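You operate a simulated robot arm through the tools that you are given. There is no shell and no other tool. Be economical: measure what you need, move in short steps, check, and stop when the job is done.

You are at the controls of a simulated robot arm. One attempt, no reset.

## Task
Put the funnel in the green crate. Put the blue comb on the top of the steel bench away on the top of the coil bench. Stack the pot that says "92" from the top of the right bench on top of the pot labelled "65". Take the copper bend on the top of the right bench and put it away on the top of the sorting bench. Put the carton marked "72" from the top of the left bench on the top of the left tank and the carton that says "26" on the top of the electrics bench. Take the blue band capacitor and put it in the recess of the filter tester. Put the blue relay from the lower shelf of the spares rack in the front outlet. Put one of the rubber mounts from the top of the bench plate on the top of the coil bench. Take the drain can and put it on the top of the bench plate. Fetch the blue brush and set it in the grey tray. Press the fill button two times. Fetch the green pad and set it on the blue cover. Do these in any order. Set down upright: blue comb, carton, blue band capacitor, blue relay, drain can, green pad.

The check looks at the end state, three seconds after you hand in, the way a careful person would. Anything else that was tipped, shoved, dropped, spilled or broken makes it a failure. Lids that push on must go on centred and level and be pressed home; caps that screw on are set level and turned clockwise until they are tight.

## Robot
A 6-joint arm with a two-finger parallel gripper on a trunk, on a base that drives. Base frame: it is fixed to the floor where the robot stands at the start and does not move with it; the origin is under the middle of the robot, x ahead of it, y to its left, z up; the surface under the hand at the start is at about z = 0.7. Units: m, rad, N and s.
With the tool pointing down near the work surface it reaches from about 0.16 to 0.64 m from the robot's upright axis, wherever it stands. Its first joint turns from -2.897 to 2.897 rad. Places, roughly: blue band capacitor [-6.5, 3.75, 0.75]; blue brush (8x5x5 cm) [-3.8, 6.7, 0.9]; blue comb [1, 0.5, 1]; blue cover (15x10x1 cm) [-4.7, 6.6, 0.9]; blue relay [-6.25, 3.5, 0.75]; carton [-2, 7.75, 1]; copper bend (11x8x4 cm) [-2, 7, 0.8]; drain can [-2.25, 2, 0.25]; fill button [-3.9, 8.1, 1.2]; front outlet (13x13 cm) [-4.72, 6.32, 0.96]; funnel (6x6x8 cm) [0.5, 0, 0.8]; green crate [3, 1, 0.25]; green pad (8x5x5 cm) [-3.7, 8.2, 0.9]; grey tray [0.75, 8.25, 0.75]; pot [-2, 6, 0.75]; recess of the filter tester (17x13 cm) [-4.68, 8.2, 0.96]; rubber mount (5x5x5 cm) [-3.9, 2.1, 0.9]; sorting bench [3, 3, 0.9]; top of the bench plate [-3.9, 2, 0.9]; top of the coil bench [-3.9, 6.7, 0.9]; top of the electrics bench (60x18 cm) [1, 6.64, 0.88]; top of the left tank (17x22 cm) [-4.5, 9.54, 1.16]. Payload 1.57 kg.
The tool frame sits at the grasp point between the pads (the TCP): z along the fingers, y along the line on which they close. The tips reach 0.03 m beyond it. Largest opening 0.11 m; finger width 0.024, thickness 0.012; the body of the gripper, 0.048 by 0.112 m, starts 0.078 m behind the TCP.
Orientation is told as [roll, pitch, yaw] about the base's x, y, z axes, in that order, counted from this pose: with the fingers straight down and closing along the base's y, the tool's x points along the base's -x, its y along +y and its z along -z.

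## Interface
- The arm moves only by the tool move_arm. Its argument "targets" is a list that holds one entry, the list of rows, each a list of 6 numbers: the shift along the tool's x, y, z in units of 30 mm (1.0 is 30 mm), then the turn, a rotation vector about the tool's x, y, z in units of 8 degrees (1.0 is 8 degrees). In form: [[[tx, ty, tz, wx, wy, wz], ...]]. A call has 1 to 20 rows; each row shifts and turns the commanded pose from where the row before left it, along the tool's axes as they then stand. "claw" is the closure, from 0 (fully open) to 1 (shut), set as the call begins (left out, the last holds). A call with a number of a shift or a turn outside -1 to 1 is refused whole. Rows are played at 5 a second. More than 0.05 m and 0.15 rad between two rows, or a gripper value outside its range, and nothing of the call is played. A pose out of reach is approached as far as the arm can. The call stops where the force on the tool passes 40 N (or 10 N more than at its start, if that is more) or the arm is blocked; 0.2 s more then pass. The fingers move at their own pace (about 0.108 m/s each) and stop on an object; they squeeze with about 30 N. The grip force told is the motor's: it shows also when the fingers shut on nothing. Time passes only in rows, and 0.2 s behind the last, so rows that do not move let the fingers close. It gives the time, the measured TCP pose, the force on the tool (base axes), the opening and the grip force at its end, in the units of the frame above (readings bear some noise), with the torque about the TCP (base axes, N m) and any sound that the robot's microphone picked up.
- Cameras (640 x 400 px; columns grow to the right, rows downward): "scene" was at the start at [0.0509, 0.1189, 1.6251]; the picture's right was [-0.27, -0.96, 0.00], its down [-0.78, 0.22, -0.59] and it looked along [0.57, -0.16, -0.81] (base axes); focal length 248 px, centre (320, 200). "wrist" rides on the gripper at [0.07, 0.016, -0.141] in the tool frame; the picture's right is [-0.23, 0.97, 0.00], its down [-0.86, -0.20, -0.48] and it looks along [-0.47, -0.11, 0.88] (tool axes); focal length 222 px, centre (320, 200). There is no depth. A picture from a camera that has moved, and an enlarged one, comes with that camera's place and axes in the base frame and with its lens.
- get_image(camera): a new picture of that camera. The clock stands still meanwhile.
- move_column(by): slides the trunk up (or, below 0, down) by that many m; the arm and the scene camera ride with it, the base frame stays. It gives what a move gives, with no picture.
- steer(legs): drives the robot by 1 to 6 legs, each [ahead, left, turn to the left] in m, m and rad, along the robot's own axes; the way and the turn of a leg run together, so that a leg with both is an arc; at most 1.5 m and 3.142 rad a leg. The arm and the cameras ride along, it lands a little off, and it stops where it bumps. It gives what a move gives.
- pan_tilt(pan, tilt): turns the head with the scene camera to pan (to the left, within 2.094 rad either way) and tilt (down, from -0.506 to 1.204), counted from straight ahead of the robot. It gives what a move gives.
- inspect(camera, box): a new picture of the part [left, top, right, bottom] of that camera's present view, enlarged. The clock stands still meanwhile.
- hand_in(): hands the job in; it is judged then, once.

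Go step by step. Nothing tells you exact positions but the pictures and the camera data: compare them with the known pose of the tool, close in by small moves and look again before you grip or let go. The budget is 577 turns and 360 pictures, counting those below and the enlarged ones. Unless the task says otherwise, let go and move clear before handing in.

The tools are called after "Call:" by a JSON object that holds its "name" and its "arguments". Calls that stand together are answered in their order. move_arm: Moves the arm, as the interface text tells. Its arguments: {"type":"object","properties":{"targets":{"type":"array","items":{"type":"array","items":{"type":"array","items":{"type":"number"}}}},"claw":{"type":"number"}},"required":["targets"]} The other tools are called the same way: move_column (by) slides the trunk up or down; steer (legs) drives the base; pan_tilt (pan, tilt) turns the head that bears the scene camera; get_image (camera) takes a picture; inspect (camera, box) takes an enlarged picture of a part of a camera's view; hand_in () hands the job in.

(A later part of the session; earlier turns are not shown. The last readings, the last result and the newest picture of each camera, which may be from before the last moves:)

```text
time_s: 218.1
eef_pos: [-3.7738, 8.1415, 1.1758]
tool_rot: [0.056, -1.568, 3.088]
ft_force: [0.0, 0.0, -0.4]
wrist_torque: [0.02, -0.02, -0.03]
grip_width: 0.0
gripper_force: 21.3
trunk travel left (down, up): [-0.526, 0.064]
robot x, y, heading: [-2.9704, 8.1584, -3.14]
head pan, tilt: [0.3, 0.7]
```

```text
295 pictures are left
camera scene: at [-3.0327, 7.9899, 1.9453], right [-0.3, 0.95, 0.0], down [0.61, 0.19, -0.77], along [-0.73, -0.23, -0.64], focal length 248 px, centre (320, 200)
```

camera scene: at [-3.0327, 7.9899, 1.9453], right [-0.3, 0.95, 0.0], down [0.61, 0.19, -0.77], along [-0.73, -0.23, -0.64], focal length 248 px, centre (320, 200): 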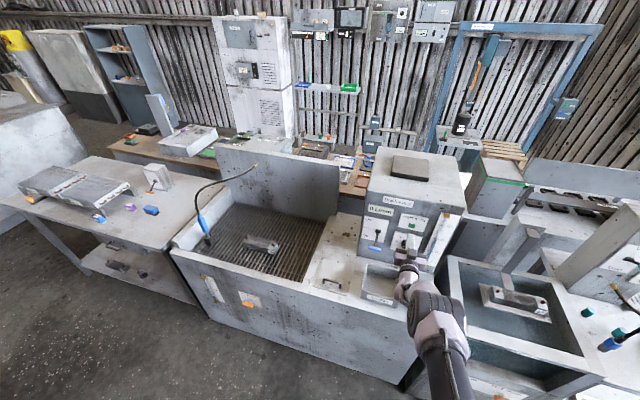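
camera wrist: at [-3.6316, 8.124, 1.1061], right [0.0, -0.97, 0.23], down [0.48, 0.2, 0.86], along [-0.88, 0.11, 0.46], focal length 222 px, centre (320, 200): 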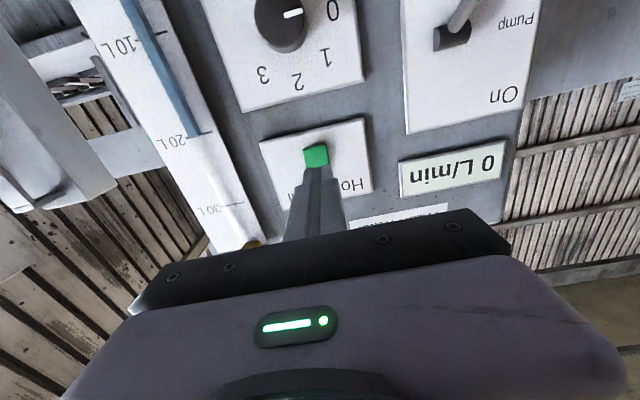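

Call:
{"name": "move_arm", "arguments": {"targets": [[[0.13, -0.08, 0.4, 0, 0, 0], [0, 0, 0.4, 0, 0, 0], [0, 0, 0.2, 0, 0, 0], [0, 0, 0.1, 0, 0, 0], [0, 0, 0.1, 0, 0, 0], [0, 0, 0.1, 0, 0, 0], [0, 0, 0.1, 0, 0, 0], [0, 0, 0.1, 0, 0, 0], [0, 0, 0.1, 0, 0, 0], [0, 0, 0.1, 0, 0, 0], [0, 0, 0.1, 0, 0, 0], [0, 0, 0.1, 0, 0, 0], [0, 0, 0.1, 0, 0, 0]]]}}

Call:
{"name": "get_image", "arguments": {"camera": "wrist"}}

```text
time_s: 220.9
eef_pos: [-3.805, 8.1429, 1.1753]
tool_rot: [0.133, -1.568, 3.01]
ft_force: [1.1, -0.4, -0.7]
wrist_torque: [0.0, -0.01, -0.01]
grip_width: 0.0
gripper_force: 21.1
out of reach, approached as far as the arm can: row 4, 5, 6, 7, 9, 11, 13
trunk travel left (down, up): [-0.526, 0.064]
robot x, y, heading: [-2.9734, 8.1579, -3.138]
head pan, tilt: [0.3, 0.7]
```

```text
294 pictures are left
camera wrist: at [-3.663, 8.1257, 1.1047], right [0.0, -0.97, 0.23], down [0.48, 0.2, 0.86], along [-0.88, 0.11, 0.46], focal length 222 px, centre (320, 200)
```

wrist: 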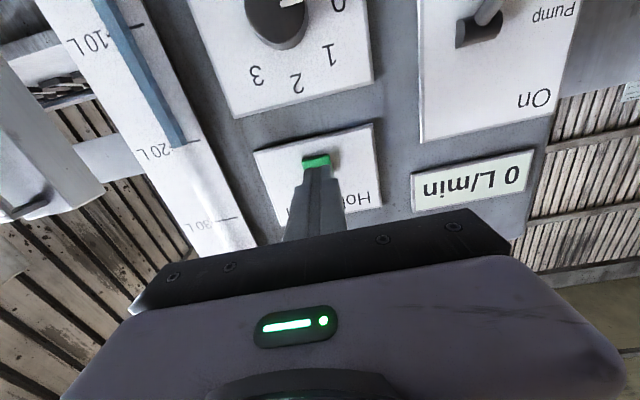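

Call:
{"name": "move_arm", "arguments": {"targets": [[[0, 0, -0.8, 0, 0, 0], [0, 0, -0.8, 0, 0, 0], [0, 0, -0.8, 0, 0, 0], [0, 0, -0.8, 0, 0, 0], [0, 0, 0, 0, 0, 0]]]}}

Call:
{"name": "steer", "arguments": {"legs": [[0.08, 0, 0]]}}

Call:
{"name": "get_image", "arguments": {"camera": "wrist"}}

```text
time_s: 222.1
eef_pos: [-3.708, 8.1419, 1.174]
tool_rot: [0.228, -1.567, 2.916]
ft_force: [0.1, 1.2, -0.4]
wrist_torque: [0.02, 0.03, -0.02]
grip_width: 0.0002
gripper_force: 21.4
trunk travel left (down, up): [-0.526, 0.064]
robot x, y, heading: [-2.972, 8.1594, -3.134]
head pan, tilt: [0.3, 0.7]
```

```text
time_s: 223.1
eef_pos: [-3.7889, 8.1412, 1.1733]
tool_rot: [0.145, -1.568, 3.002]
ft_force: [-0.5, -1.3, -0.5]
wrist_torque: [-0.04, 0.03, 0.0]
grip_width: 0.0
gripper_force: 21.5
trunk travel left (down, up): [-0.526, 0.064]
robot x, y, heading: [-3.0518, 8.1545, -3.137]
head pan, tilt: [0.3, 0.7]
```

```text
293 pictures are left
camera wrist: at [-3.6468, 8.1247, 1.1041], right [0.0, -0.97, 0.23], down [0.47, 0.2, 0.86], along [-0.88, 0.11, 0.46], focal length 222 px, centre (320, 200)
```

wrist: 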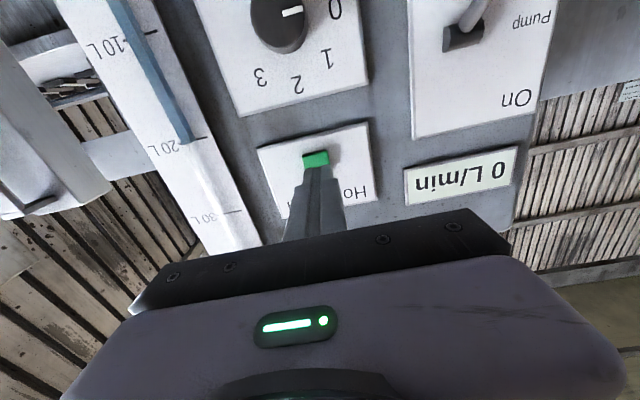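

Call:
{"name": "move_arm", "arguments": {"targets": [[[0.05, -0.08, 0.3, 0, 0, 0], [0, 0, 0.2, 0, 0, 0], [0, 0, 0.2, 0, 0, 0], [0, 0, 0.1, 0, 0, 0], [0, 0, 0.1, 0, 0, 0], [0, 0, 0.1, 0, 0, 0], [0, 0, 0.1, 0, 0, 0], [0, 0, 0.1, 0, 0, 0], [0, 0, 0.1, 0, 0, 0], [0, 0, 0.1, 0, 0, 0], [0, 0, 0.1, 0, 0, 0]]]}}

Call:
{"name": "get_image", "arguments": {"camera": "wrist"}}

```text
time_s: 225.5
eef_pos: [-3.8292, 8.1429, 1.1722]
tool_rot: [0.199, -1.564, 2.947]
ft_force: [21.8, 0.0, -5.8]
wrist_torque: [-0.06, -0.1, 0.03]
grip_width: 0.0
gripper_force: 21.1
trunk travel left (down, up): [-0.526, 0.064]
robot x, y, heading: [-3.0531, 8.1552, -3.137]
head pan, tilt: [0.3, 0.7]
heard: click
```

```text
292 pictures are left
camera wrist: at [-3.6877, 8.1269, 1.1031], right [0.0, -0.97, 0.23], down [0.47, 0.2, 0.86], along [-0.88, 0.11, 0.46], focal length 222 px, centre (320, 200)
```

wrist: 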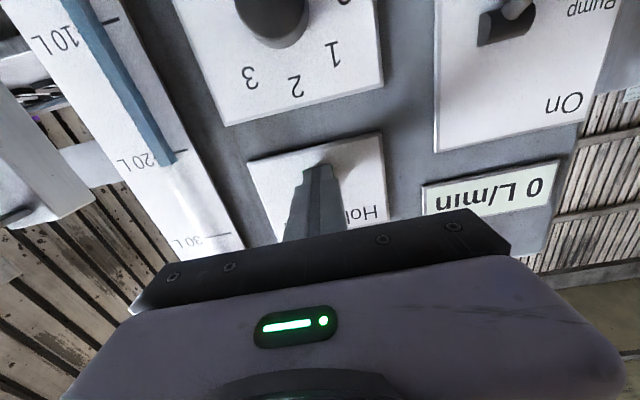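

A click: first press done. I retreat 3 cm and press again.

Call:
{"name": "move_arm", "arguments": {"targets": [[[0, 0, -0.5, 0, 0, 0], [0, 0, -0.5, 0, 0, 0], [0, 0, 0, 0, 0, 0], [0, 0, 0, 0, 0, 0]]]}}

Call:
{"name": "move_arm", "arguments": {"targets": [[[0, 0, 0.3, 0, 0, 0], [0, 0, 0.2, 0, 0, 0], [0, 0, 0.1, 0, 0, 0], [0, 0, 0.1, 0, 0, 0], [0, 0, 0.1, 0, 0, 0], [0, 0, 0.1, 0, 0, 0], [0, 0, 0.1, 0, 0, 0]]]}}

```text
time_s: 226.5
eef_pos: [-3.8027, 8.1435, 1.1732]
tool_rot: [0.219, -1.568, 2.926]
ft_force: [-0.1, -0.8, -0.9]
wrist_torque: [0.0, -0.02, 0.01]
grip_width: 0.0
gripper_force: 20.9
trunk travel left (down, up): [-0.526, 0.064]
robot x, y, heading: [-3.0521, 8.1561, -3.134]
head pan, tilt: [0.3, 0.7]
```

```text
time_s: 228.1
eef_pos: [-3.83, 8.1446, 1.1726]
tool_rot: [0.271, -1.564, 2.874]
ft_force: [20.2, 1.5, -4.5]
wrist_torque: [-0.05, -0.08, -0.03]
grip_width: 0.0
gripper_force: 21.8
trunk travel left (down, up): [-0.526, 0.064]
robot x, y, heading: [-3.0506, 8.1564, -3.141]
head pan, tilt: [0.3, 0.7]
heard: click
```

Second click heard: two presses. I retreat, and return the tool to pointing down for the green pad.

Call:
{"name": "move_arm", "arguments": {"targets": [[[0, 0, -0.8, 0, 0, 0], [0, 0, -0.9, 0, 0, 0], [0, 0, -0.9, 0, 0, 0], [0, 0, -0.9, 0, 0, 0], [-0.5, 0, -0.9, 0, 0, 0], [-0.9, 0, -0.9, 0, 0, 0], [-0.9, 0, -0.7, 0, 0, 0], [-0.9, 0, 0, 0, 0, 0], [0, 0, 0, 0, 0, 0]]]}}

Call:
{"name": "move_arm", "arguments": {"targets": [[[0, 0, 0, 0, 0.9, 0], [0, 0, 0, 0, 0.9, 0], [0, 0, 0, 0, 0.9, 0], [0, 0, 0, 0, 0.9, 0], [0, 0, 0, 0, 0.9, 0], [0, 0, 0, 0, 0.9, 0], [0, 0, 0, 0, 0.9, 0], [0, 0, 0, 0, 0.9, 0], [0, 0, 0, 0, 0.9, 0], [0, 0, 0, 0, 0.9, 0], [0, 0, 0, 0, 0.9, 0], [0, 0, 0, 0, 0.9, 0], [0, 0, 0, 0, 0.4, 0], [0, 0, 0, 0, 0, 0]]], "claw": 0}}

Call:
{"name": "get_image", "arguments": {"camera": "wrist"}}

```text
time_s: 230.1
eef_pos: [-3.6528, 8.1439, 1.2693]
tool_rot: [0.113, -1.567, 3.032]
ft_force: [-0.2, -0.8, -0.3]
wrist_torque: [-0.03, 0.01, 0.01]
grip_width: 0.0001
gripper_force: 20.7
trunk travel left (down, up): [-0.526, 0.064]
robot x, y, heading: [-3.0561, 8.1572, -3.137]
head pan, tilt: [0.3, 0.7]
```

```text
time_s: 233.1
eef_pos: [-3.6547, 8.1411, 1.2691]
tool_rot: [0.0, -0.003, -3.139]
ft_force: [-0.2, 0.7, -0.3]
wrist_torque: [-0.02, 0.02, 0.01]
grip_width: 0.1101
gripper_force: 0.1
out of reach, approached as far as the arm can: row 9
trunk travel left (down, up): [-0.526, 0.064]
robot x, y, heading: [-3.0533, 8.1561, -3.139]
head pan, tilt: [0.3, 0.7]
```

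```text
291 pictures are left
camera wrist: at [-3.5831, 8.1241, 1.4099], right [-0.22, -0.97, 0.0], down [-0.85, 0.2, 0.48], along [-0.47, 0.11, -0.88], focal length 222 px, centre (320, 200)
```

wrist: 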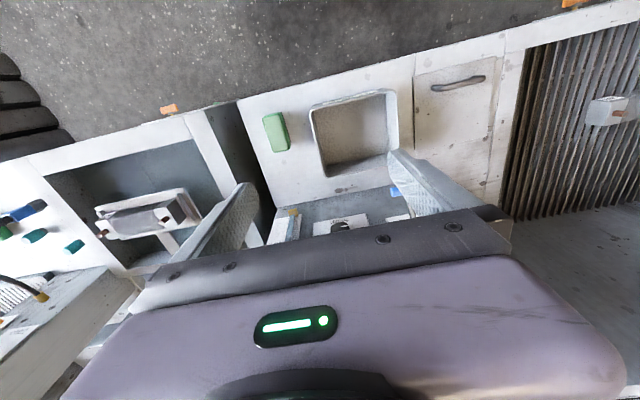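

Green pad at [-3.663, 8.239], long side along x. I align, part-open the fingers, and lower with the trunk.

Call:
{"name": "move_arm", "arguments": {"targets": [[[-0.1, -0.82, 0, 0, 0, 0], [-0.1, -0.82, 0, 0, 0, 0], [-0.1, -0.82, 0, 0, 0, 0], [0, -0.81, 0, 0, 0, 0], [0, 0, 0, 0, 0, 0]]], "claw": 0.25}}

Call:
{"name": "move_column", "arguments": {"by": -0.22}}

Call:
{"name": "get_image", "arguments": {"camera": "wrist"}}

```text
time_s: 234.3
eef_pos: [-3.6628, 8.2381, 1.2689]
tool_rot: [0.0, -0.002, -3.138]
ft_force: [-0.1, 1.1, -0.3]
wrist_torque: [-0.01, 0.01, 0.0]
grip_width: 0.0824
gripper_force: 0.0
trunk travel left (down, up): [-0.526, 0.064]
robot x, y, heading: [-3.0519, 8.1558, -3.138]
head pan, tilt: [0.3, 0.7]
```

```text
time_s: 236.7
eef_pos: [-3.6633, 8.2387, 1.0494]
tool_rot: [0.0, -0.003, -3.137]
ft_force: [0.6, 0.5, 0.3]
wrist_torque: [0.0, 0.0, 0.0]
grip_width: 0.0825
gripper_force: 0.1
trunk travel left (down, up): [-0.306, 0.284]
robot x, y, heading: [-3.0531, 8.1565, -3.136]
head pan, tilt: [0.3, 0.7]
```

```text
290 pictures are left
camera wrist: at [-3.5925, 8.2221, 1.1901], right [-0.22, -0.97, 0.0], down [-0.85, 0.2, 0.48], along [-0.47, 0.11, -0.88], focal length 222 px, centre (320, 200)
```

wrist: 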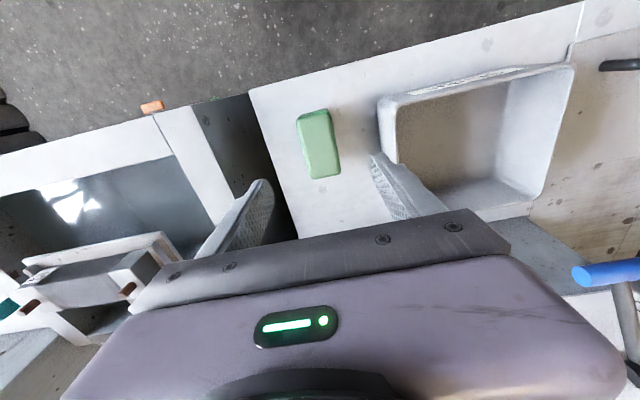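

Call:
{"name": "move_column", "arguments": {"by": -0.11}}

Call:
{"name": "move_arm", "arguments": {"targets": [[[0, 0, 0, 0, 0, 0], [0, 0, 0, 0, 0, 0], [0, 0, 0, 0, 0, 0], [0, 0, 0, 0, 0, 0]]], "claw": 1}}

Call:
{"name": "get_image", "arguments": {"camera": "wrist"}}

```text
time_s: 238.1
eef_pos: [-3.6629, 8.2395, 0.9398]
tool_rot: [0.0, -0.004, -3.138]
ft_force: [0.4, -0.7, 1.0]
wrist_torque: [0.02, 0.01, -0.01]
grip_width: 0.0827
gripper_force: 0.1
trunk travel left (down, up): [-0.196, 0.394]
robot x, y, heading: [-3.0519, 8.1553, -3.137]
head pan, tilt: [0.3, 0.7]
```

```text
time_s: 239.1
eef_pos: [-3.662, 8.2389, 0.9387]
tool_rot: [0.001, -0.003, -3.138]
ft_force: [-0.2, -0.1, 3.3]
wrist_torque: [-0.05, 0.04, -0.04]
grip_width: 0.0411
gripper_force: 29.9
trunk travel left (down, up): [-0.196, 0.394]
robot x, y, heading: [-3.0535, 8.1561, -3.133]
head pan, tilt: [0.3, 0.7]
```

```text
289 pictures are left
camera wrist: at [-3.5925, 8.2221, 1.0801], right [-0.22, -0.97, 0.0], down [-0.85, 0.2, 0.48], along [-0.47, 0.11, -0.88], focal length 222 px, centre (320, 200)
```

wrist: 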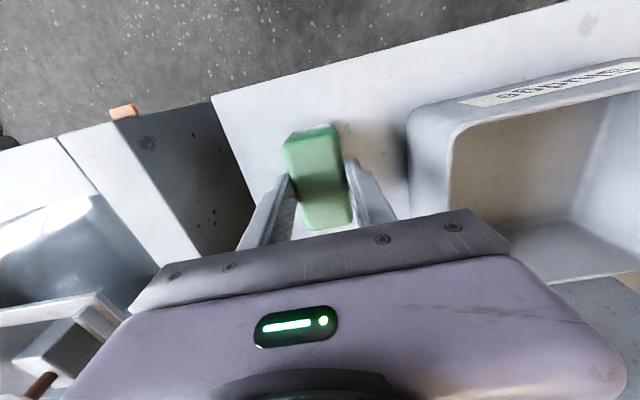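

Pad gripped. The cover sits on the back (wood) bench, reachable from its west side; I lift, retract and drive around the south end.

Call:
{"name": "move_column", "arguments": {"by": 0.35}}

Call:
{"name": "move_arm", "arguments": {"targets": [[[0.9, 0.3, 0, 0, 0, 0], [0.9, 0.3, 0, 0, 0, 0], [0.9, 0.3, 0, 0, 0, 0], [0.9, 0.3, 0, 0, 0, 0], [0.9, 0.3, 0, 0, 0, 0], [0.9, 0.3, 0, 0, 0, 0], [0.9, 0.3, 0, 0, 0, 0], [0.9, 0.3, 0, 0, 0, 0], [0, 0, 0, 0, 0, 0]]]}}

Call:
{"name": "steer", "arguments": {"legs": [[-0.05, 0.1, 0], [0, 1.5, 0], [0, 1.5, 0]]}}

Call:
{"name": "pan_tilt", "arguments": {"pan": 0, "tilt": 0.5}}

Call:
{"name": "get_image", "arguments": {"camera": "scene"}}

Call:
{"name": "get_image", "arguments": {"camera": "wrist"}}

```text
time_s: 242.5
eef_pos: [-3.6615, 8.2385, 1.2894]
tool_rot: [0.001, -0.003, -3.138]
ft_force: [-0.2, -0.5, -0.8]
wrist_torque: [0.01, -0.02, 0.0]
grip_width: 0.0414
gripper_force: 29.8
trunk travel left (down, up): [-0.546, 0.044]
robot x, y, heading: [-3.0519, 8.1564, -3.135]
head pan, tilt: [0.3, 0.7]
```

```text
time_s: 244.5
eef_pos: [-3.4473, 8.1682, 1.289]
tool_rot: [0.0, -0.003, -3.139]
ft_force: [0.0, -0.9, -1.0]
wrist_torque: [0.01, -0.02, 0.02]
grip_width: 0.0413
gripper_force: 30.2
trunk travel left (down, up): [-0.546, 0.044]
robot x, y, heading: [-3.0529, 8.1563, -3.141]
head pan, tilt: [0.3, 0.7]
```

```text
time_s: 259.6
eef_pos: [-3.3754, 5.0966, 1.2894]
tool_rot: [-0.001, -0.003, 3.14]
ft_force: [0.2, -0.1, -0.2]
wrist_torque: [0.02, -0.02, 0.0]
grip_width: 0.0413
gripper_force: 30.2
trunk travel left (down, up): [-0.546, 0.044]
robot x, y, heading: [-2.9793, 5.0812, 3.135]
head pan, tilt: [0.3, 0.7]
```

```text
time_s: 260.4
eef_pos: [-3.3753, 5.0978, 1.2893]
tool_rot: [0.0, -0.002, 3.138]
ft_force: [-0.5, -0.3, -0.8]
wrist_torque: [-0.02, 0.05, 0.0]
grip_width: 0.0409
gripper_force: 30.0
trunk travel left (down, up): [-0.546, 0.044]
robot x, y, heading: [-2.9839, 5.0832, 3.143]
head pan, tilt: [0.0, 0.499]
```

```text
288 pictures are left
camera scene: at [-3.0531, 4.9416, 1.983], right [0.0, 1.0, 0.0], down [0.48, 0.0, -0.88], along [-0.88, 0.0, -0.48], focal length 248 px, centre (320, 200)
```

scene: 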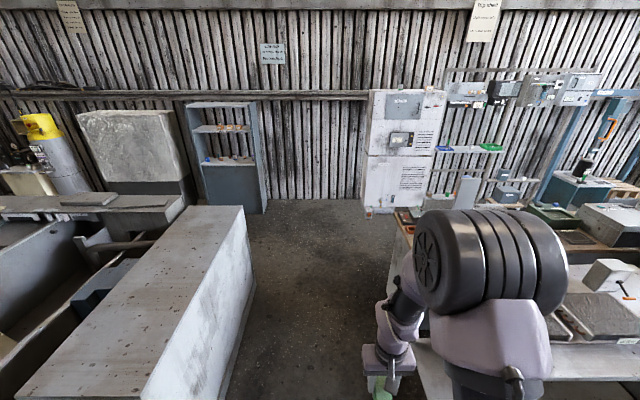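

```text
287 pictures are left
camera wrist: at [-3.3057, 5.0801, 1.4297], right [-0.23, -0.97, 0.0], down [-0.85, 0.2, 0.48], along [-0.47, 0.11, -0.88], focal length 222 px, centre (320, 200)
```

wrist: 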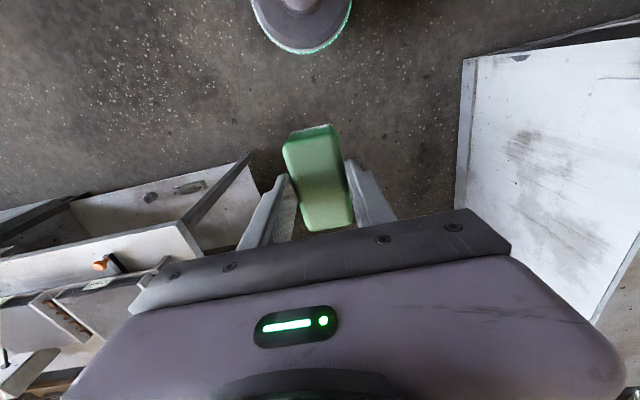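

Call:
{"name": "steer", "arguments": {"legs": [[1.3, 0.1, 0], [1.1, 0, 0]]}}

Call:
{"name": "pan_tilt", "arguments": {"pan": -1.3, "tilt": 0.5}}

Call:
{"name": "get_image", "arguments": {"camera": "scene"}}

Call:
{"name": "pan_tilt", "arguments": {"pan": 0.6, "tilt": 0.5}}

Call:
{"name": "get_image", "arguments": {"camera": "scene"}}

```text
time_s: 272.2
eef_pos: [-5.7682, 5.0336, 1.2884]
tool_rot: [0.0, -0.001, 3.129]
ft_force: [-0.7, 0.0, -1.4]
wrist_torque: [0.07, 0.01, 0.03]
grip_width: 0.0413
gripper_force: 30.2
trunk travel left (down, up): [-0.546, 0.044]
robot x, y, heading: [-5.3748, 5.0137, 3.13]
head pan, tilt: [0.0, 0.499]
```

```text
time_s: 273.7
eef_pos: [-5.7684, 5.0341, 1.29]
tool_rot: [0.001, -0.003, 3.128]
ft_force: [0.5, 0.2, -1.3]
wrist_torque: [0.02, 0.0, 0.0]
grip_width: 0.0415
gripper_force: 29.9
trunk travel left (down, up): [-0.546, 0.044]
robot x, y, heading: [-5.3743, 5.0176, 3.13]
head pan, tilt: [-1.3, 0.499]
```

```text
286 pictures are left
camera scene: at [-5.3794, 4.9614, 1.983], right [0.97, 0.26, 0.0], down [0.12, -0.46, -0.88], along [-0.22, 0.85, -0.48], focal length 248 px, centre (320, 200)
```

scene: 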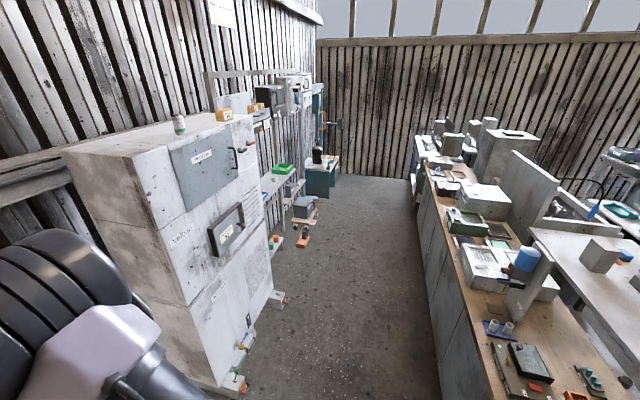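

```text
time_s: 275.5
eef_pos: [-5.7696, 5.0337, 1.2886]
tool_rot: [-0.003, -0.004, 3.129]
ft_force: [0.4, -0.8, 0.0]
wrist_torque: [0.0, 0.01, 0.03]
grip_width: 0.0414
gripper_force: 30.0
trunk travel left (down, up): [-0.546, 0.044]
robot x, y, heading: [-5.3737, 5.0118, 3.132]
head pan, tilt: [0.6, 0.499]
```

```text
285 pictures are left
camera scene: at [-5.4318, 4.823, 1.983], right [-0.55, 0.83, 0.0], down [0.4, 0.27, -0.88], along [-0.73, -0.49, -0.48], focal length 248 px, centre (320, 200)
```

scene: 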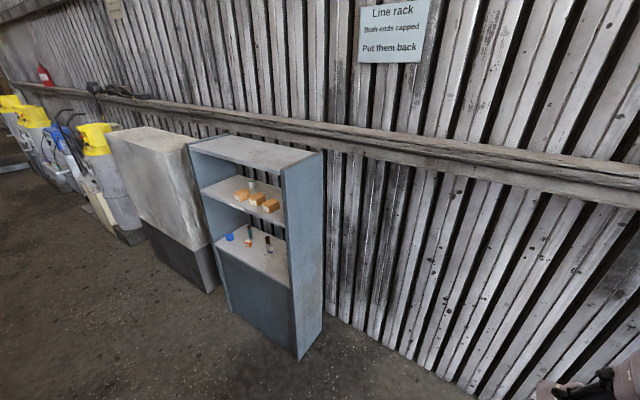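

The spares rack is visible to the southwest, and the wood bench with instruments lies along the west corridor. I turn to face +x and strafe along it to y≈6.5.

Call:
{"name": "steer", "arguments": {"legs": [[0, 0, 3.14], [0, 1.4, 0.01]]}}

Call:
{"name": "pan_tilt", "arguments": {"pan": 0.1, "tilt": 0.8}}

Call:
{"name": "get_image", "arguments": {"camera": "scene"}}

Call:
{"name": "get_image", "arguments": {"camera": "wrist"}}

```text
time_s: 289.8
eef_pos: [-4.936, 6.386, 1.2895]
tool_rot: [0.0, -0.003, -0.031]
ft_force: [-0.4, 0.0, -0.7]
wrist_torque: [-0.05, 0.02, 0.03]
grip_width: 0.041
gripper_force: 29.9
trunk travel left (down, up): [-0.546, 0.044]
robot x, y, heading: [-5.3237, 6.4112, -0.03]
head pan, tilt: [0.6, 0.499]
```

```text
time_s: 290.7
eef_pos: [-4.9372, 6.3842, 1.2888]
tool_rot: [0.001, -0.003, -0.031]
ft_force: [0.1, -0.1, -1.2]
wrist_torque: [0.0, -0.04, -0.01]
grip_width: 0.0414
gripper_force: 29.9
trunk travel left (down, up): [-0.546, 0.044]
robot x, y, heading: [-5.3301, 6.4062, -0.028]
head pan, tilt: [0.099, 0.799]
```

```text
284 pictures are left
camera scene: at [-5.266, 6.5552, 1.9571], right [0.07, -1.0, 0.0], down [-0.71, -0.05, -0.7], along [0.7, 0.05, -0.72], focal length 248 px, centre (320, 200)
```

scene: 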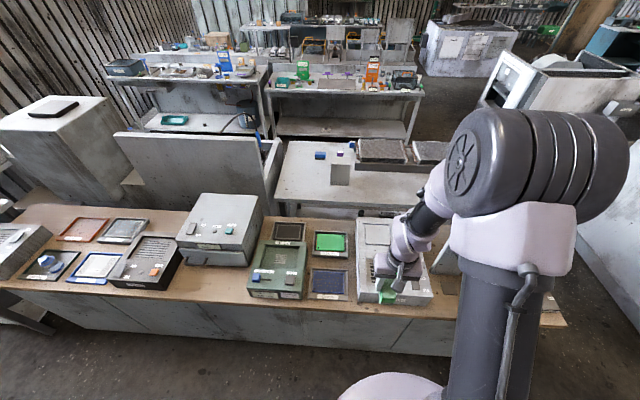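

```text
283 pictures are left
camera wrist: at [-5.0069, 6.402, 1.4298], right [0.26, 0.97, 0.0], down [0.85, -0.23, 0.48], along [0.47, -0.12, -0.88], focal length 222 px, centre (320, 200)
```

wrist: 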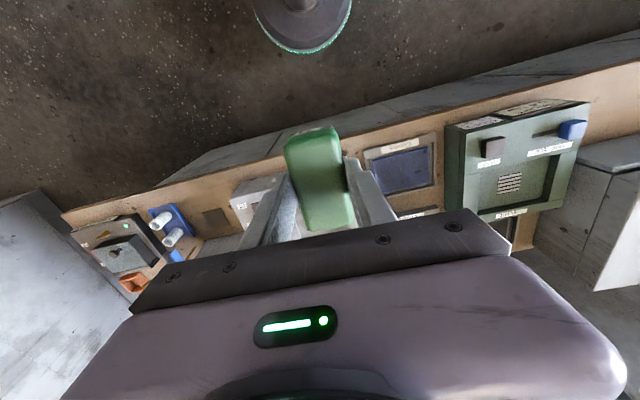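

Call:
{"name": "inspect", "arguments": {"camera": "scene", "box": [230, 200, 480, 330]}}

Call:
{"name": "inspect", "arguments": {"camera": "scene", "box": [0, 180, 250, 330]}}

```text
2.56 times, centred on (355, 265) of scene
camera zoom: at [-5.266, 6.5552, 1.9571], right [0.07, -1.0, 0.0], down [-0.71, -0.05, -0.7], along [0.7, 0.05, -0.72], focal length 635 px, centre (230, 34)
```

zoom: 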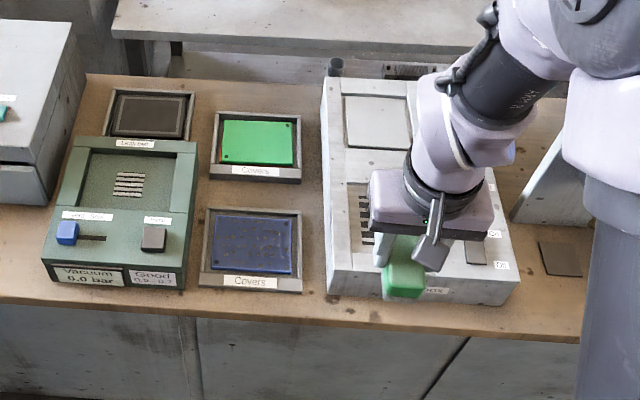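

```text
2.56 times, centred on (125, 255) of scene
camera zoom: at [-5.266, 6.5552, 1.9571], right [0.07, -1.0, 0.0], down [-0.71, -0.05, -0.7], along [0.7, 0.05, -0.72], focal length 635 px, centre (819, 59)
```

zoom: 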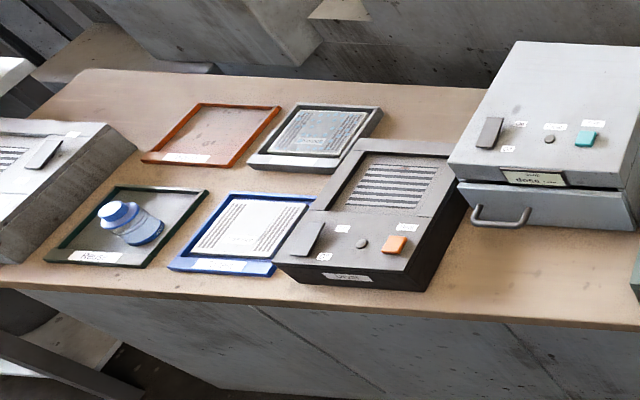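

The blue cover lies in a frame at about [-4.742, 6.557, 0.88]. I align the base in y, then extend over it.

Call:
{"name": "steer", "arguments": {"legs": [[0, 0.165, 0.029]]}}

Call:
{"name": "move_arm", "arguments": {"targets": [[[-0.9, 0, 0, 0, 0, 0], [-0.9, 0, 0, 0, 0, 0], [-0.9, 0, 0, 0, 0, 0], [-0.9, 0, 0, 0, 0, 0], [-0.9, 0, 0, 0, 0, 0], [-0.9, 0, 0, 0, 0, 0], [-0.9, 0, 0, 0, 0, 0], [0, 0, 0, 0, 0, 0]]]}}

Call:
{"name": "move_column", "arguments": {"by": -0.22}}

Call:
{"name": "get_image", "arguments": {"camera": "wrist"}}

Call:
{"name": "get_image", "arguments": {"camera": "scene"}}

```text
time_s: 292.2
eef_pos: [-4.934, 6.5617, 1.2904]
tool_rot: [-0.001, -0.004, -0.002]
ft_force: [0.2, 0.3, -1.7]
wrist_torque: [0.03, -0.02, 0.0]
grip_width: 0.0414
gripper_force: 30.5
trunk travel left (down, up): [-0.546, 0.044]
robot x, y, heading: [-5.3266, 6.5739, -0.002]
head pan, tilt: [0.099, 0.799]
```

```text
time_s: 294.0
eef_pos: [-4.745, 6.56, 1.29]
tool_rot: [0.0, -0.004, -0.002]
ft_force: [-0.6, 0.8, -0.8]
wrist_torque: [0.0, 0.0, 0.02]
grip_width: 0.0416
gripper_force: 30.3
trunk travel left (down, up): [-0.546, 0.044]
robot x, y, heading: [-5.3256, 6.5805, -0.003]
head pan, tilt: [0.099, 0.799]
```

```text
time_s: 296.3
eef_pos: [-4.7453, 6.5601, 1.0698]
tool_rot: [0.0, -0.003, -0.004]
ft_force: [0.4, -0.1, -1.3]
wrist_torque: [0.0, -0.01, -0.02]
grip_width: 0.0412
gripper_force: 29.5
trunk travel left (down, up): [-0.326, 0.264]
robot x, y, heading: [-5.3276, 6.5764, 0.0]
head pan, tilt: [0.099, 0.799]
```

```text
280 pictures are left
camera wrist: at [-4.8152, 6.5763, 1.2103], right [0.23, 0.97, 0.0], down [0.85, -0.2, 0.48], along [0.47, -0.11, -0.88], focal length 222 px, centre (320, 200)
```

wrist: 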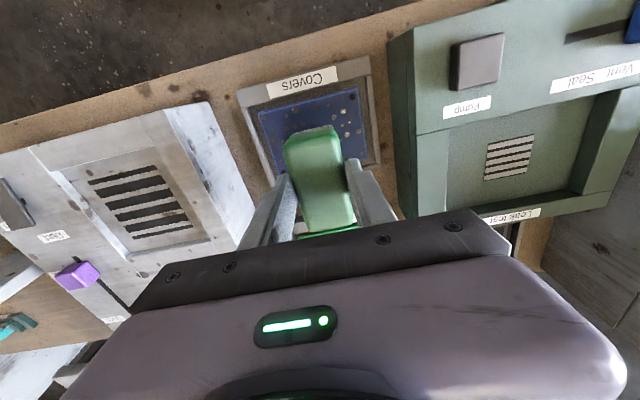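

```text
279 pictures are left
camera scene: at [-5.2676, 6.7228, 1.7372], right [0.1, -1.0, 0.0], down [-0.71, -0.07, -0.7], along [0.69, 0.07, -0.72], focal length 248 px, centre (320, 200)
```

scene: 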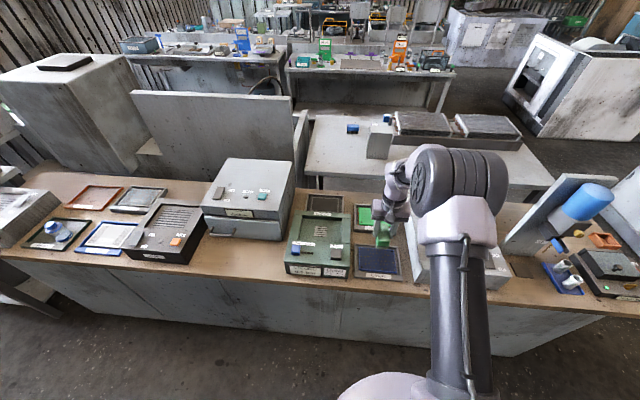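

Well aligned. I lower near and then feel for contact.

Call:
{"name": "move_column", "arguments": {"by": -0.1}}

Call:
{"name": "move_arm", "arguments": {"targets": [[[0, -0.1, 0.2, 0, 0, 0], [0, 0, 0.15, 0, 0, 0], [0, 0, 0.15, 0, 0, 0], [0, 0, 0.15, 0, 0, 0], [0, 0, 0.1, 0, 0, 0], [0, 0, 0.1, 0, 0, 0], [0, 0, 0.1, 0, 0, 0], [0, 0, 0, 0, 0, 0]]]}}

Call:
{"name": "get_image", "arguments": {"camera": "wrist"}}

```text
time_s: 297.6
eef_pos: [-4.7461, 6.5608, 0.9708]
tool_rot: [-0.001, -0.004, -0.003]
ft_force: [0.3, 0.9, -0.5]
wrist_torque: [0.01, 0.01, -0.01]
grip_width: 0.0414
gripper_force: 29.6
trunk travel left (down, up): [-0.226, 0.364]
robot x, y, heading: [-5.3284, 6.5746, 0.001]
head pan, tilt: [0.099, 0.799]
```

```text
time_s: 299.4
eef_pos: [-4.7456, 6.5577, 0.9435]
tool_rot: [0.0, -0.007, -0.002]
ft_force: [3.6, 0.6, 21.4]
wrist_torque: [0.01, -0.16, 0.02]
grip_width: 0.0415
gripper_force: 30.2
trunk travel left (down, up): [-0.226, 0.364]
robot x, y, heading: [-5.3318, 6.5784, -0.0]
head pan, tilt: [0.099, 0.799]
```

```text
278 pictures are left
camera wrist: at [-4.8159, 6.5731, 1.0829], right [0.23, 0.97, 0.0], down [0.85, -0.2, 0.48], along [0.47, -0.11, -0.88], focal length 222 px, centre (320, 200)
```

wrist: 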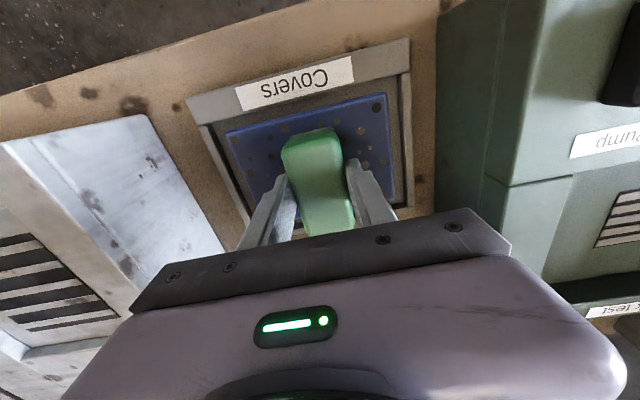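

Call:
{"name": "move_arm", "arguments": {"targets": [[[0, 0, -0.1, 0, 0, 0], [0, 0, 0, 0, 0, 0], [0, 0, 0, 0, 0, 0], [0, 0, -0.6, 0, 0, 0], [0, 0, -1, 0, 0, 0], [0, 0, -1, 0, 0, 0], [0, 0, -1, 0, 0, 0], [0, 0, -1, 0, 0, 0], [0, 0, 0, 0, 0, 0]]], "claw": 0.35}}

Call:
{"name": "get_image", "arguments": {"camera": "wrist"}}

Call:
{"name": "get_image", "arguments": {"camera": "scene"}}

```text
time_s: 301.4
eef_pos: [-4.7459, 6.5564, 1.0832]
tool_rot: [-0.002, -0.003, -0.003]
ft_force: [0.2, -0.5, -0.1]
wrist_torque: [-0.02, -0.02, 0.0]
grip_width: 0.0714
gripper_force: 0.1
trunk travel left (down, up): [-0.226, 0.364]
robot x, y, heading: [-5.3286, 6.5785, -0.002]
head pan, tilt: [0.099, 0.799]
```

```text
277 pictures are left
camera wrist: at [-4.816, 6.5729, 1.2233], right [0.23, 0.97, 0.0], down [0.85, -0.2, 0.48], along [0.47, -0.11, -0.88], focal length 222 px, centre (320, 200)
```

wrist: 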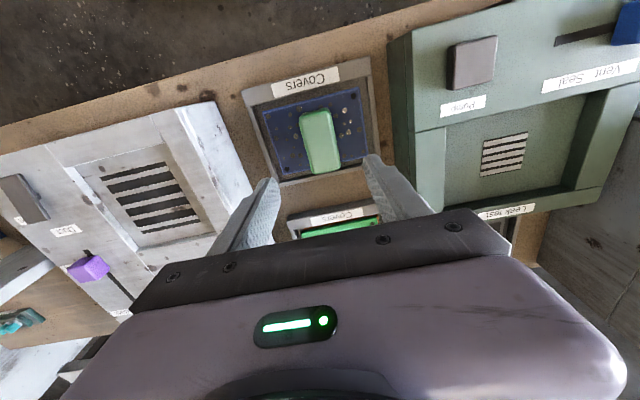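

```text
276 pictures are left
camera scene: at [-5.2674, 6.7228, 1.637], right [0.1, -1.0, 0.0], down [-0.71, -0.07, -0.7], along [0.69, 0.07, -0.72], focal length 248 px, centre (320, 200)
```

scene: 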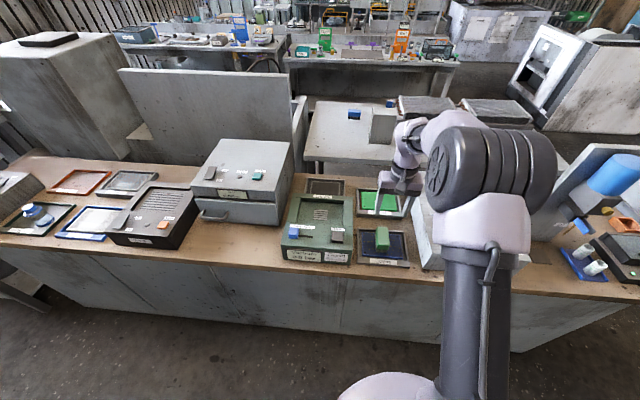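

The pad rests on the blue cover. Next: the spares rack. I raise, retract, go south and turn to face it.

Call:
{"name": "move_column", "arguments": {"by": 0.22}}

Call:
{"name": "move_arm", "arguments": {"targets": [[[0.9, 0, 0, 0, 0, 0], [0.9, 0, 0, 0, 0, 0], [0.9, 0, 0, 0, 0, 0], [0.9, 0, 0, 0, 0, 0], [0.9, 0, 0, 0, 0, 0], [0.9, 0, 0, 0, 0, 0], [0.9, 0, 0, 0, 0, 0], [0, 0, 0, 0, 0, 0]]], "claw": 0}}

Call:
{"name": "steer", "arguments": {"legs": [[0, -1.5, 0], [0, 0, -3.14], [0, 1.35, 0]]}}

Call:
{"name": "pan_tilt", "arguments": {"pan": 0, "tilt": 0.6}}

Call:
{"name": "get_image", "arguments": {"camera": "scene"}}

```text
time_s: 303.8
eef_pos: [-4.7463, 6.5571, 1.3025]
tool_rot: [0.001, -0.003, -0.003]
ft_force: [0.3, 0.5, 0.4]
wrist_torque: [-0.02, 0.0, 0.02]
grip_width: 0.0716
gripper_force: 0.0
trunk travel left (down, up): [-0.446, 0.144]
robot x, y, heading: [-5.3265, 6.583, -0.003]
head pan, tilt: [0.099, 0.799]
```

```text
time_s: 305.6
eef_pos: [-4.9341, 6.5582, 1.3004]
tool_rot: [-0.001, -0.004, -0.004]
ft_force: [0.9, -0.7, -0.5]
wrist_torque: [0.03, 0.04, 0.02]
grip_width: 0.11
gripper_force: 0.1
trunk travel left (down, up): [-0.446, 0.144]
robot x, y, heading: [-5.3285, 6.577, -0.002]
head pan, tilt: [0.099, 0.799]
```

```text
time_s: 326.7
eef_pos: [-5.716, 3.7304, 1.3009]
tool_rot: [0.0, -0.003, -3.139]
ft_force: [0.4, 0.4, 0.2]
wrist_torque: [0.01, 0.02, 0.0]
grip_width: 0.11
gripper_force: 0.1
trunk travel left (down, up): [-0.446, 0.144]
robot x, y, heading: [-5.3219, 3.7191, -3.14]
head pan, tilt: [0.099, 0.799]
```

```text
time_s: 327.5
eef_pos: [-5.7158, 3.7313, 1.3022]
tool_rot: [0.001, -0.004, -3.137]
ft_force: [0.2, -1.3, -0.4]
wrist_torque: [-0.01, 0.0, -0.03]
grip_width: 0.11
gripper_force: 0.0
trunk travel left (down, up): [-0.446, 0.144]
robot x, y, heading: [-5.3243, 3.7175, -3.138]
head pan, tilt: [0.0, 0.6]
```

```text
275 pictures are left
camera scene: at [-5.3907, 3.5739, 1.8739], right [0.0, 1.0, 0.0], down [0.57, 0.0, -0.82], along [-0.82, 0.0, -0.57], focal length 248 px, centre (320, 200)
```

scene: 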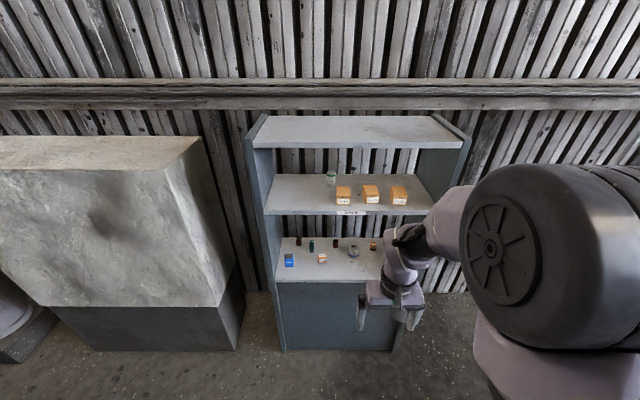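

Call:
{"name": "inspect", "arguments": {"camera": "scene", "box": [260, 150, 440, 290]}}

Call:
{"name": "inspect", "arguments": {"camera": "scene", "box": [270, 225, 400, 290]}}

```text
2.86 times, centred on (350, 220) of scene
camera zoom: at [-5.3907, 3.5739, 1.8739], right [0.0, 1.0, 0.0], down [0.57, 0.0, -0.82], along [-0.82, 0.0, -0.57], focal length 709 px, centre (234, 143)
```

zoom: 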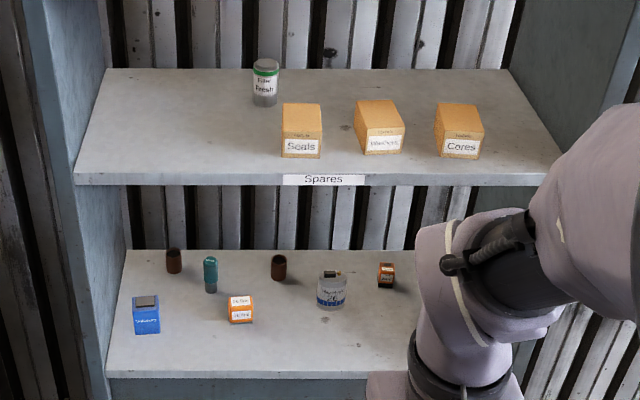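

```text
4.92 times, centred on (335, 258) of scene
camera zoom: at [-5.3907, 3.5739, 1.8739], right [0.0, 1.0, 0.0], down [0.57, 0.0, -0.82], along [-0.82, 0.0, -0.57], focal length 1222 px, centre (246, -83)
```

zoom: 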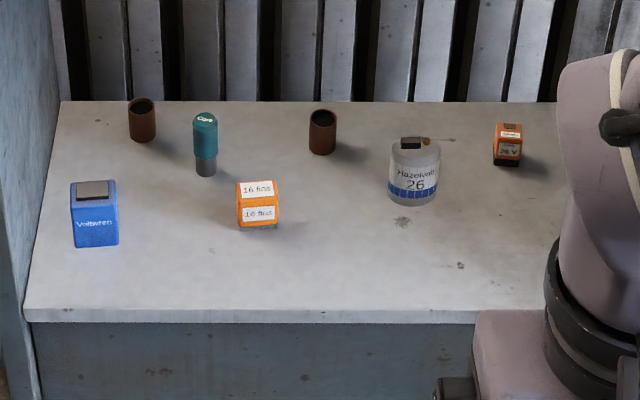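

Lower shelf: blue relay at ≈[-6.376, 3.395], blue-band capacitor ("26") at ≈[-6.44, 3.78]; shelf z≈0.73, front edge x≈-6.26. I line up with the relay, tilt the tool 45° forward, and lower.

Call:
{"name": "steer", "arguments": {"legs": [[0.15, 0.325, 0]]}}

Call:
{"name": "move_arm", "arguments": {"targets": [[[0, 0, 0, 0, -0.95, 0], [0, 0, 0, 0, -0.95, 0], [0, 0, 0, 0, -0.95, 0], [0, 0, 0, 0, -0.95, 0], [0, 0, 0, 0, -0.95, 0], [0, 0, 0, 0, -0.87, 0], [0, 0, 0, 0, 0, 0]]], "claw": 0.2}}

Call:
{"name": "move_column", "arguments": {"by": -0.4}}

Call:
{"name": "get_image", "arguments": {"camera": "wrist"}}

Call:
{"name": "get_image", "arguments": {"camera": "scene"}}

```text
time_s: 329.8
eef_pos: [-5.865, 3.4071, 1.3024]
tool_rot: [0.001, -0.003, -3.14]
ft_force: [0.6, 0.6, -0.5]
wrist_torque: [0.01, 0.0, -0.01]
grip_width: 0.11
gripper_force: 0.0
trunk travel left (down, up): [-0.446, 0.144]
robot x, y, heading: [-5.4741, 3.3867, -3.143]
head pan, tilt: [0.0, 0.6]
```

```text
time_s: 331.4
eef_pos: [-5.9132, 3.4144, 1.3112]
tool_rot: [-0.022, -0.693, -3.136]
ft_force: [0.5, 0.5, -0.9]
wrist_torque: [0.01, 0.01, -0.03]
grip_width: 0.0879
gripper_force: 0.0
out of reach, approached as far as the arm can: row 4, 5, 6
trunk travel left (down, up): [-0.446, 0.144]
robot x, y, heading: [-5.4768, 3.3951, -3.139]
head pan, tilt: [0.0, 0.6]
```

```text
time_s: 335.2
eef_pos: [-5.9121, 3.4159, 0.9121]
tool_rot: [-0.02, -0.692, -3.135]
ft_force: [-0.2, 0.4, 0.1]
wrist_torque: [0.01, 0.04, 0.0]
grip_width: 0.088
gripper_force: 0.1
trunk travel left (down, up): [-0.046, 0.544]
robot x, y, heading: [-5.4701, 3.389, -3.134]
head pan, tilt: [0.0, 0.6]
```

```text
272 pictures are left
camera wrist: at [-5.7687, 3.3969, 0.9746], right [-0.18, -0.97, 0.13], down [-0.35, 0.19, 0.92], along [-0.92, 0.12, -0.38], focal length 222 px, centre (320, 200)
```

wrist: 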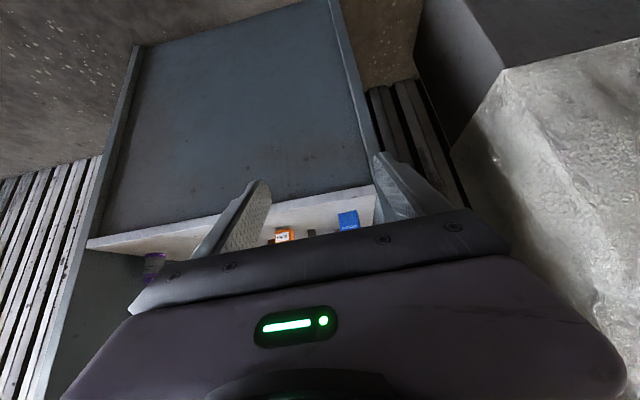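

```text
271 pictures are left
camera scene: at [-5.5397, 3.2504, 1.474], right [0.0, 1.0, 0.0], down [0.56, 0.0, -0.83], along [-0.83, 0.0, -0.56], focal length 248 px, centre (320, 200)
```

scene: 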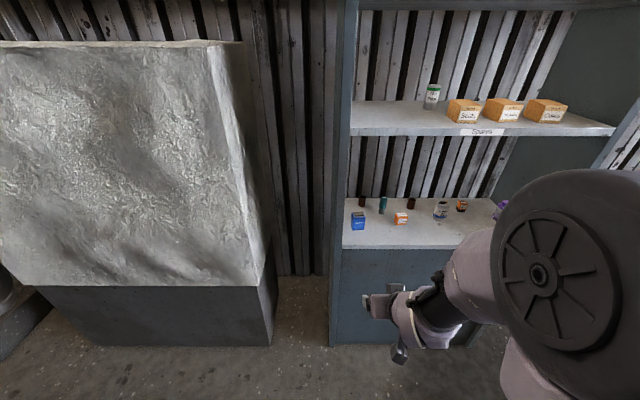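

Call:
{"name": "inspect", "arguments": {"camera": "scene", "box": [330, 180, 430, 260]}}

Call:
{"name": "inspect", "arguments": {"camera": "wrist", "box": [260, 160, 400, 250]}}

```text
5.00 times, centred on (380, 220) of scene
camera zoom: at [-5.5397, 3.2504, 1.474], right [0.0, 1.0, 0.0], down [0.56, 0.0, -0.83], along [-0.83, 0.0, -0.56], focal length 1241 px, centre (20, 100)
```

zoom: 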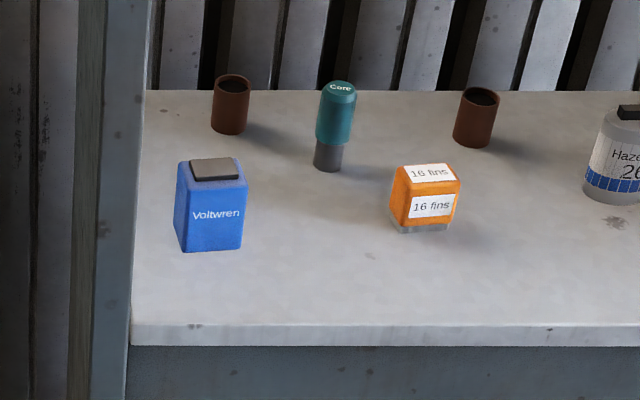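

```text
4.44 times, centred on (330, 205) of wrist
camera zoom: at [-5.7687, 3.3969, 0.9746], right [-0.18, -0.97, 0.13], down [-0.35, 0.19, 0.92], along [-0.92, 0.12, -0.38], focal length 987 px, centre (276, 178)
```

zoom: 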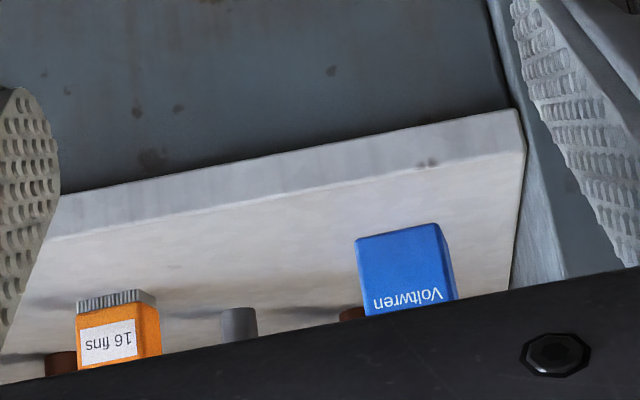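

Relay spans y 3.388–3.438 with the rack wall at y≈3.345. I lower, drive in 0.2 m with the fingers before the shelf, and look again.

Call:
{"name": "move_column", "arguments": {"by": -0.04}}

Call:
{"name": "move_arm", "arguments": {"targets": [[[0.4, -0.1, 0.5, 0, 0, 0], [0.4, -0.05, 0.5, 0, 0, 0], [0, 0, 0, 0, 0, 0]]], "claw": 0.27}}

Call:
{"name": "steer", "arguments": {"legs": [[0.2, 0, 0]]}}

Call:
{"name": "get_image", "arguments": {"camera": "wrist"}}

Call:
{"name": "get_image", "arguments": {"camera": "scene"}}

```text
time_s: 336.0
eef_pos: [-5.9131, 3.416, 0.8716]
tool_rot: [-0.02, -0.692, -3.136]
ft_force: [0.3, -0.4, -0.1]
wrist_torque: [0.01, 0.01, 0.04]
grip_width: 0.0878
gripper_force: 0.1
trunk travel left (down, up): [-0.006, 0.584]
robot x, y, heading: [-5.4722, 3.3938, -3.135]
head pan, tilt: [0.0, 0.6]
```

```text
time_s: 336.8
eef_pos: [-5.9159, 3.4201, 0.8321]
tool_rot: [-0.022, -0.691, -3.135]
ft_force: [0.0, -0.8, -0.5]
wrist_torque: [0.0, 0.03, -0.02]
grip_width: 0.0804
gripper_force: 0.0
trunk travel left (down, up): [-0.006, 0.584]
robot x, y, heading: [-5.4721, 3.393, -3.141]
head pan, tilt: [0.0, 0.6]
```

```text
time_s: 338.4
eef_pos: [-6.1151, 3.4209, 0.8331]
tool_rot: [-0.02, -0.692, -3.135]
ft_force: [0.5, 0.6, -0.7]
wrist_torque: [0.02, 0.0, 0.01]
grip_width: 0.0805
gripper_force: 0.0
trunk travel left (down, up): [-0.006, 0.584]
robot x, y, heading: [-5.6728, 3.3907, -3.134]
head pan, tilt: [0.0, 0.6]
```

```text
268 pictures are left
camera wrist: at [-5.9716, 3.4019, 0.8964], right [-0.18, -0.97, 0.13], down [-0.35, 0.19, 0.92], along [-0.92, 0.12, -0.38], focal length 222 px, centre (320, 200)
```

wrist: 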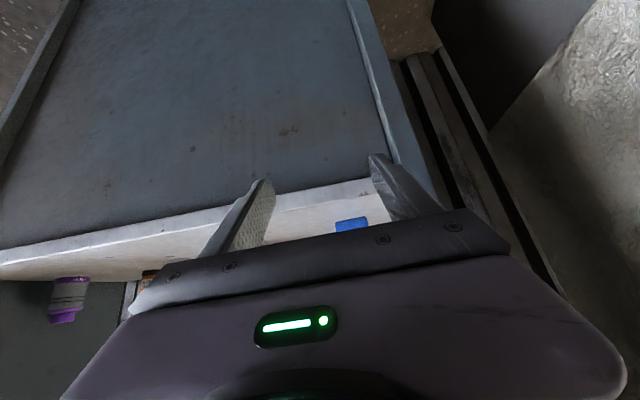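

```text
267 pictures are left
camera scene: at [-5.7396, 3.2498, 1.4339], right [0.0, 1.0, 0.0], down [0.57, 0.0, -0.82], along [-0.82, 0.0, -0.57], focal length 248 px, centre (320, 200)
```

scene: 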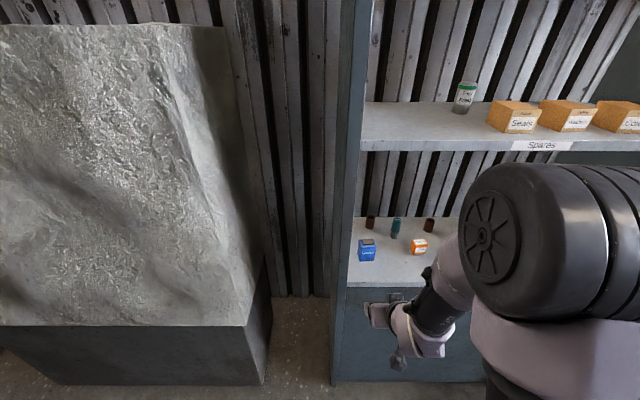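

Call:
{"name": "inspect", "arguments": {"camera": "scene", "box": [340, 210, 440, 310]}}

Call:
{"name": "inspect", "arguments": {"camera": "wrist", "box": [240, 150, 400, 250]}}

```text
4.00 times, centred on (390, 260) of scene
camera zoom: at [-5.7396, 3.2498, 1.4339], right [0.0, 1.0, 0.0], down [0.57, 0.0, -0.82], along [-0.82, 0.0, -0.57], focal length 993 px, centre (40, -40)
```

zoom: 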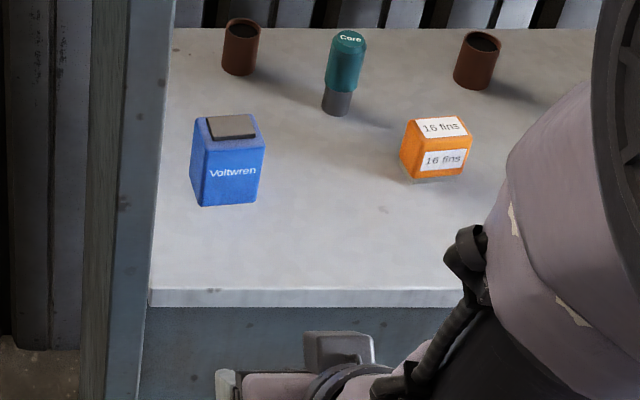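

```text
4.00 times, centred on (320, 200) of wrist
camera zoom: at [-5.9716, 3.4019, 0.8964], right [-0.18, -0.97, 0.13], down [-0.35, 0.19, 0.92], along [-0.92, 0.12, -0.38], focal length 888 px, centre (320, 200)
```

zoom: 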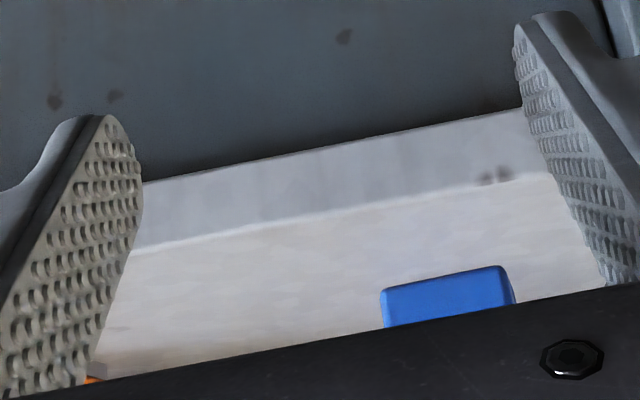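

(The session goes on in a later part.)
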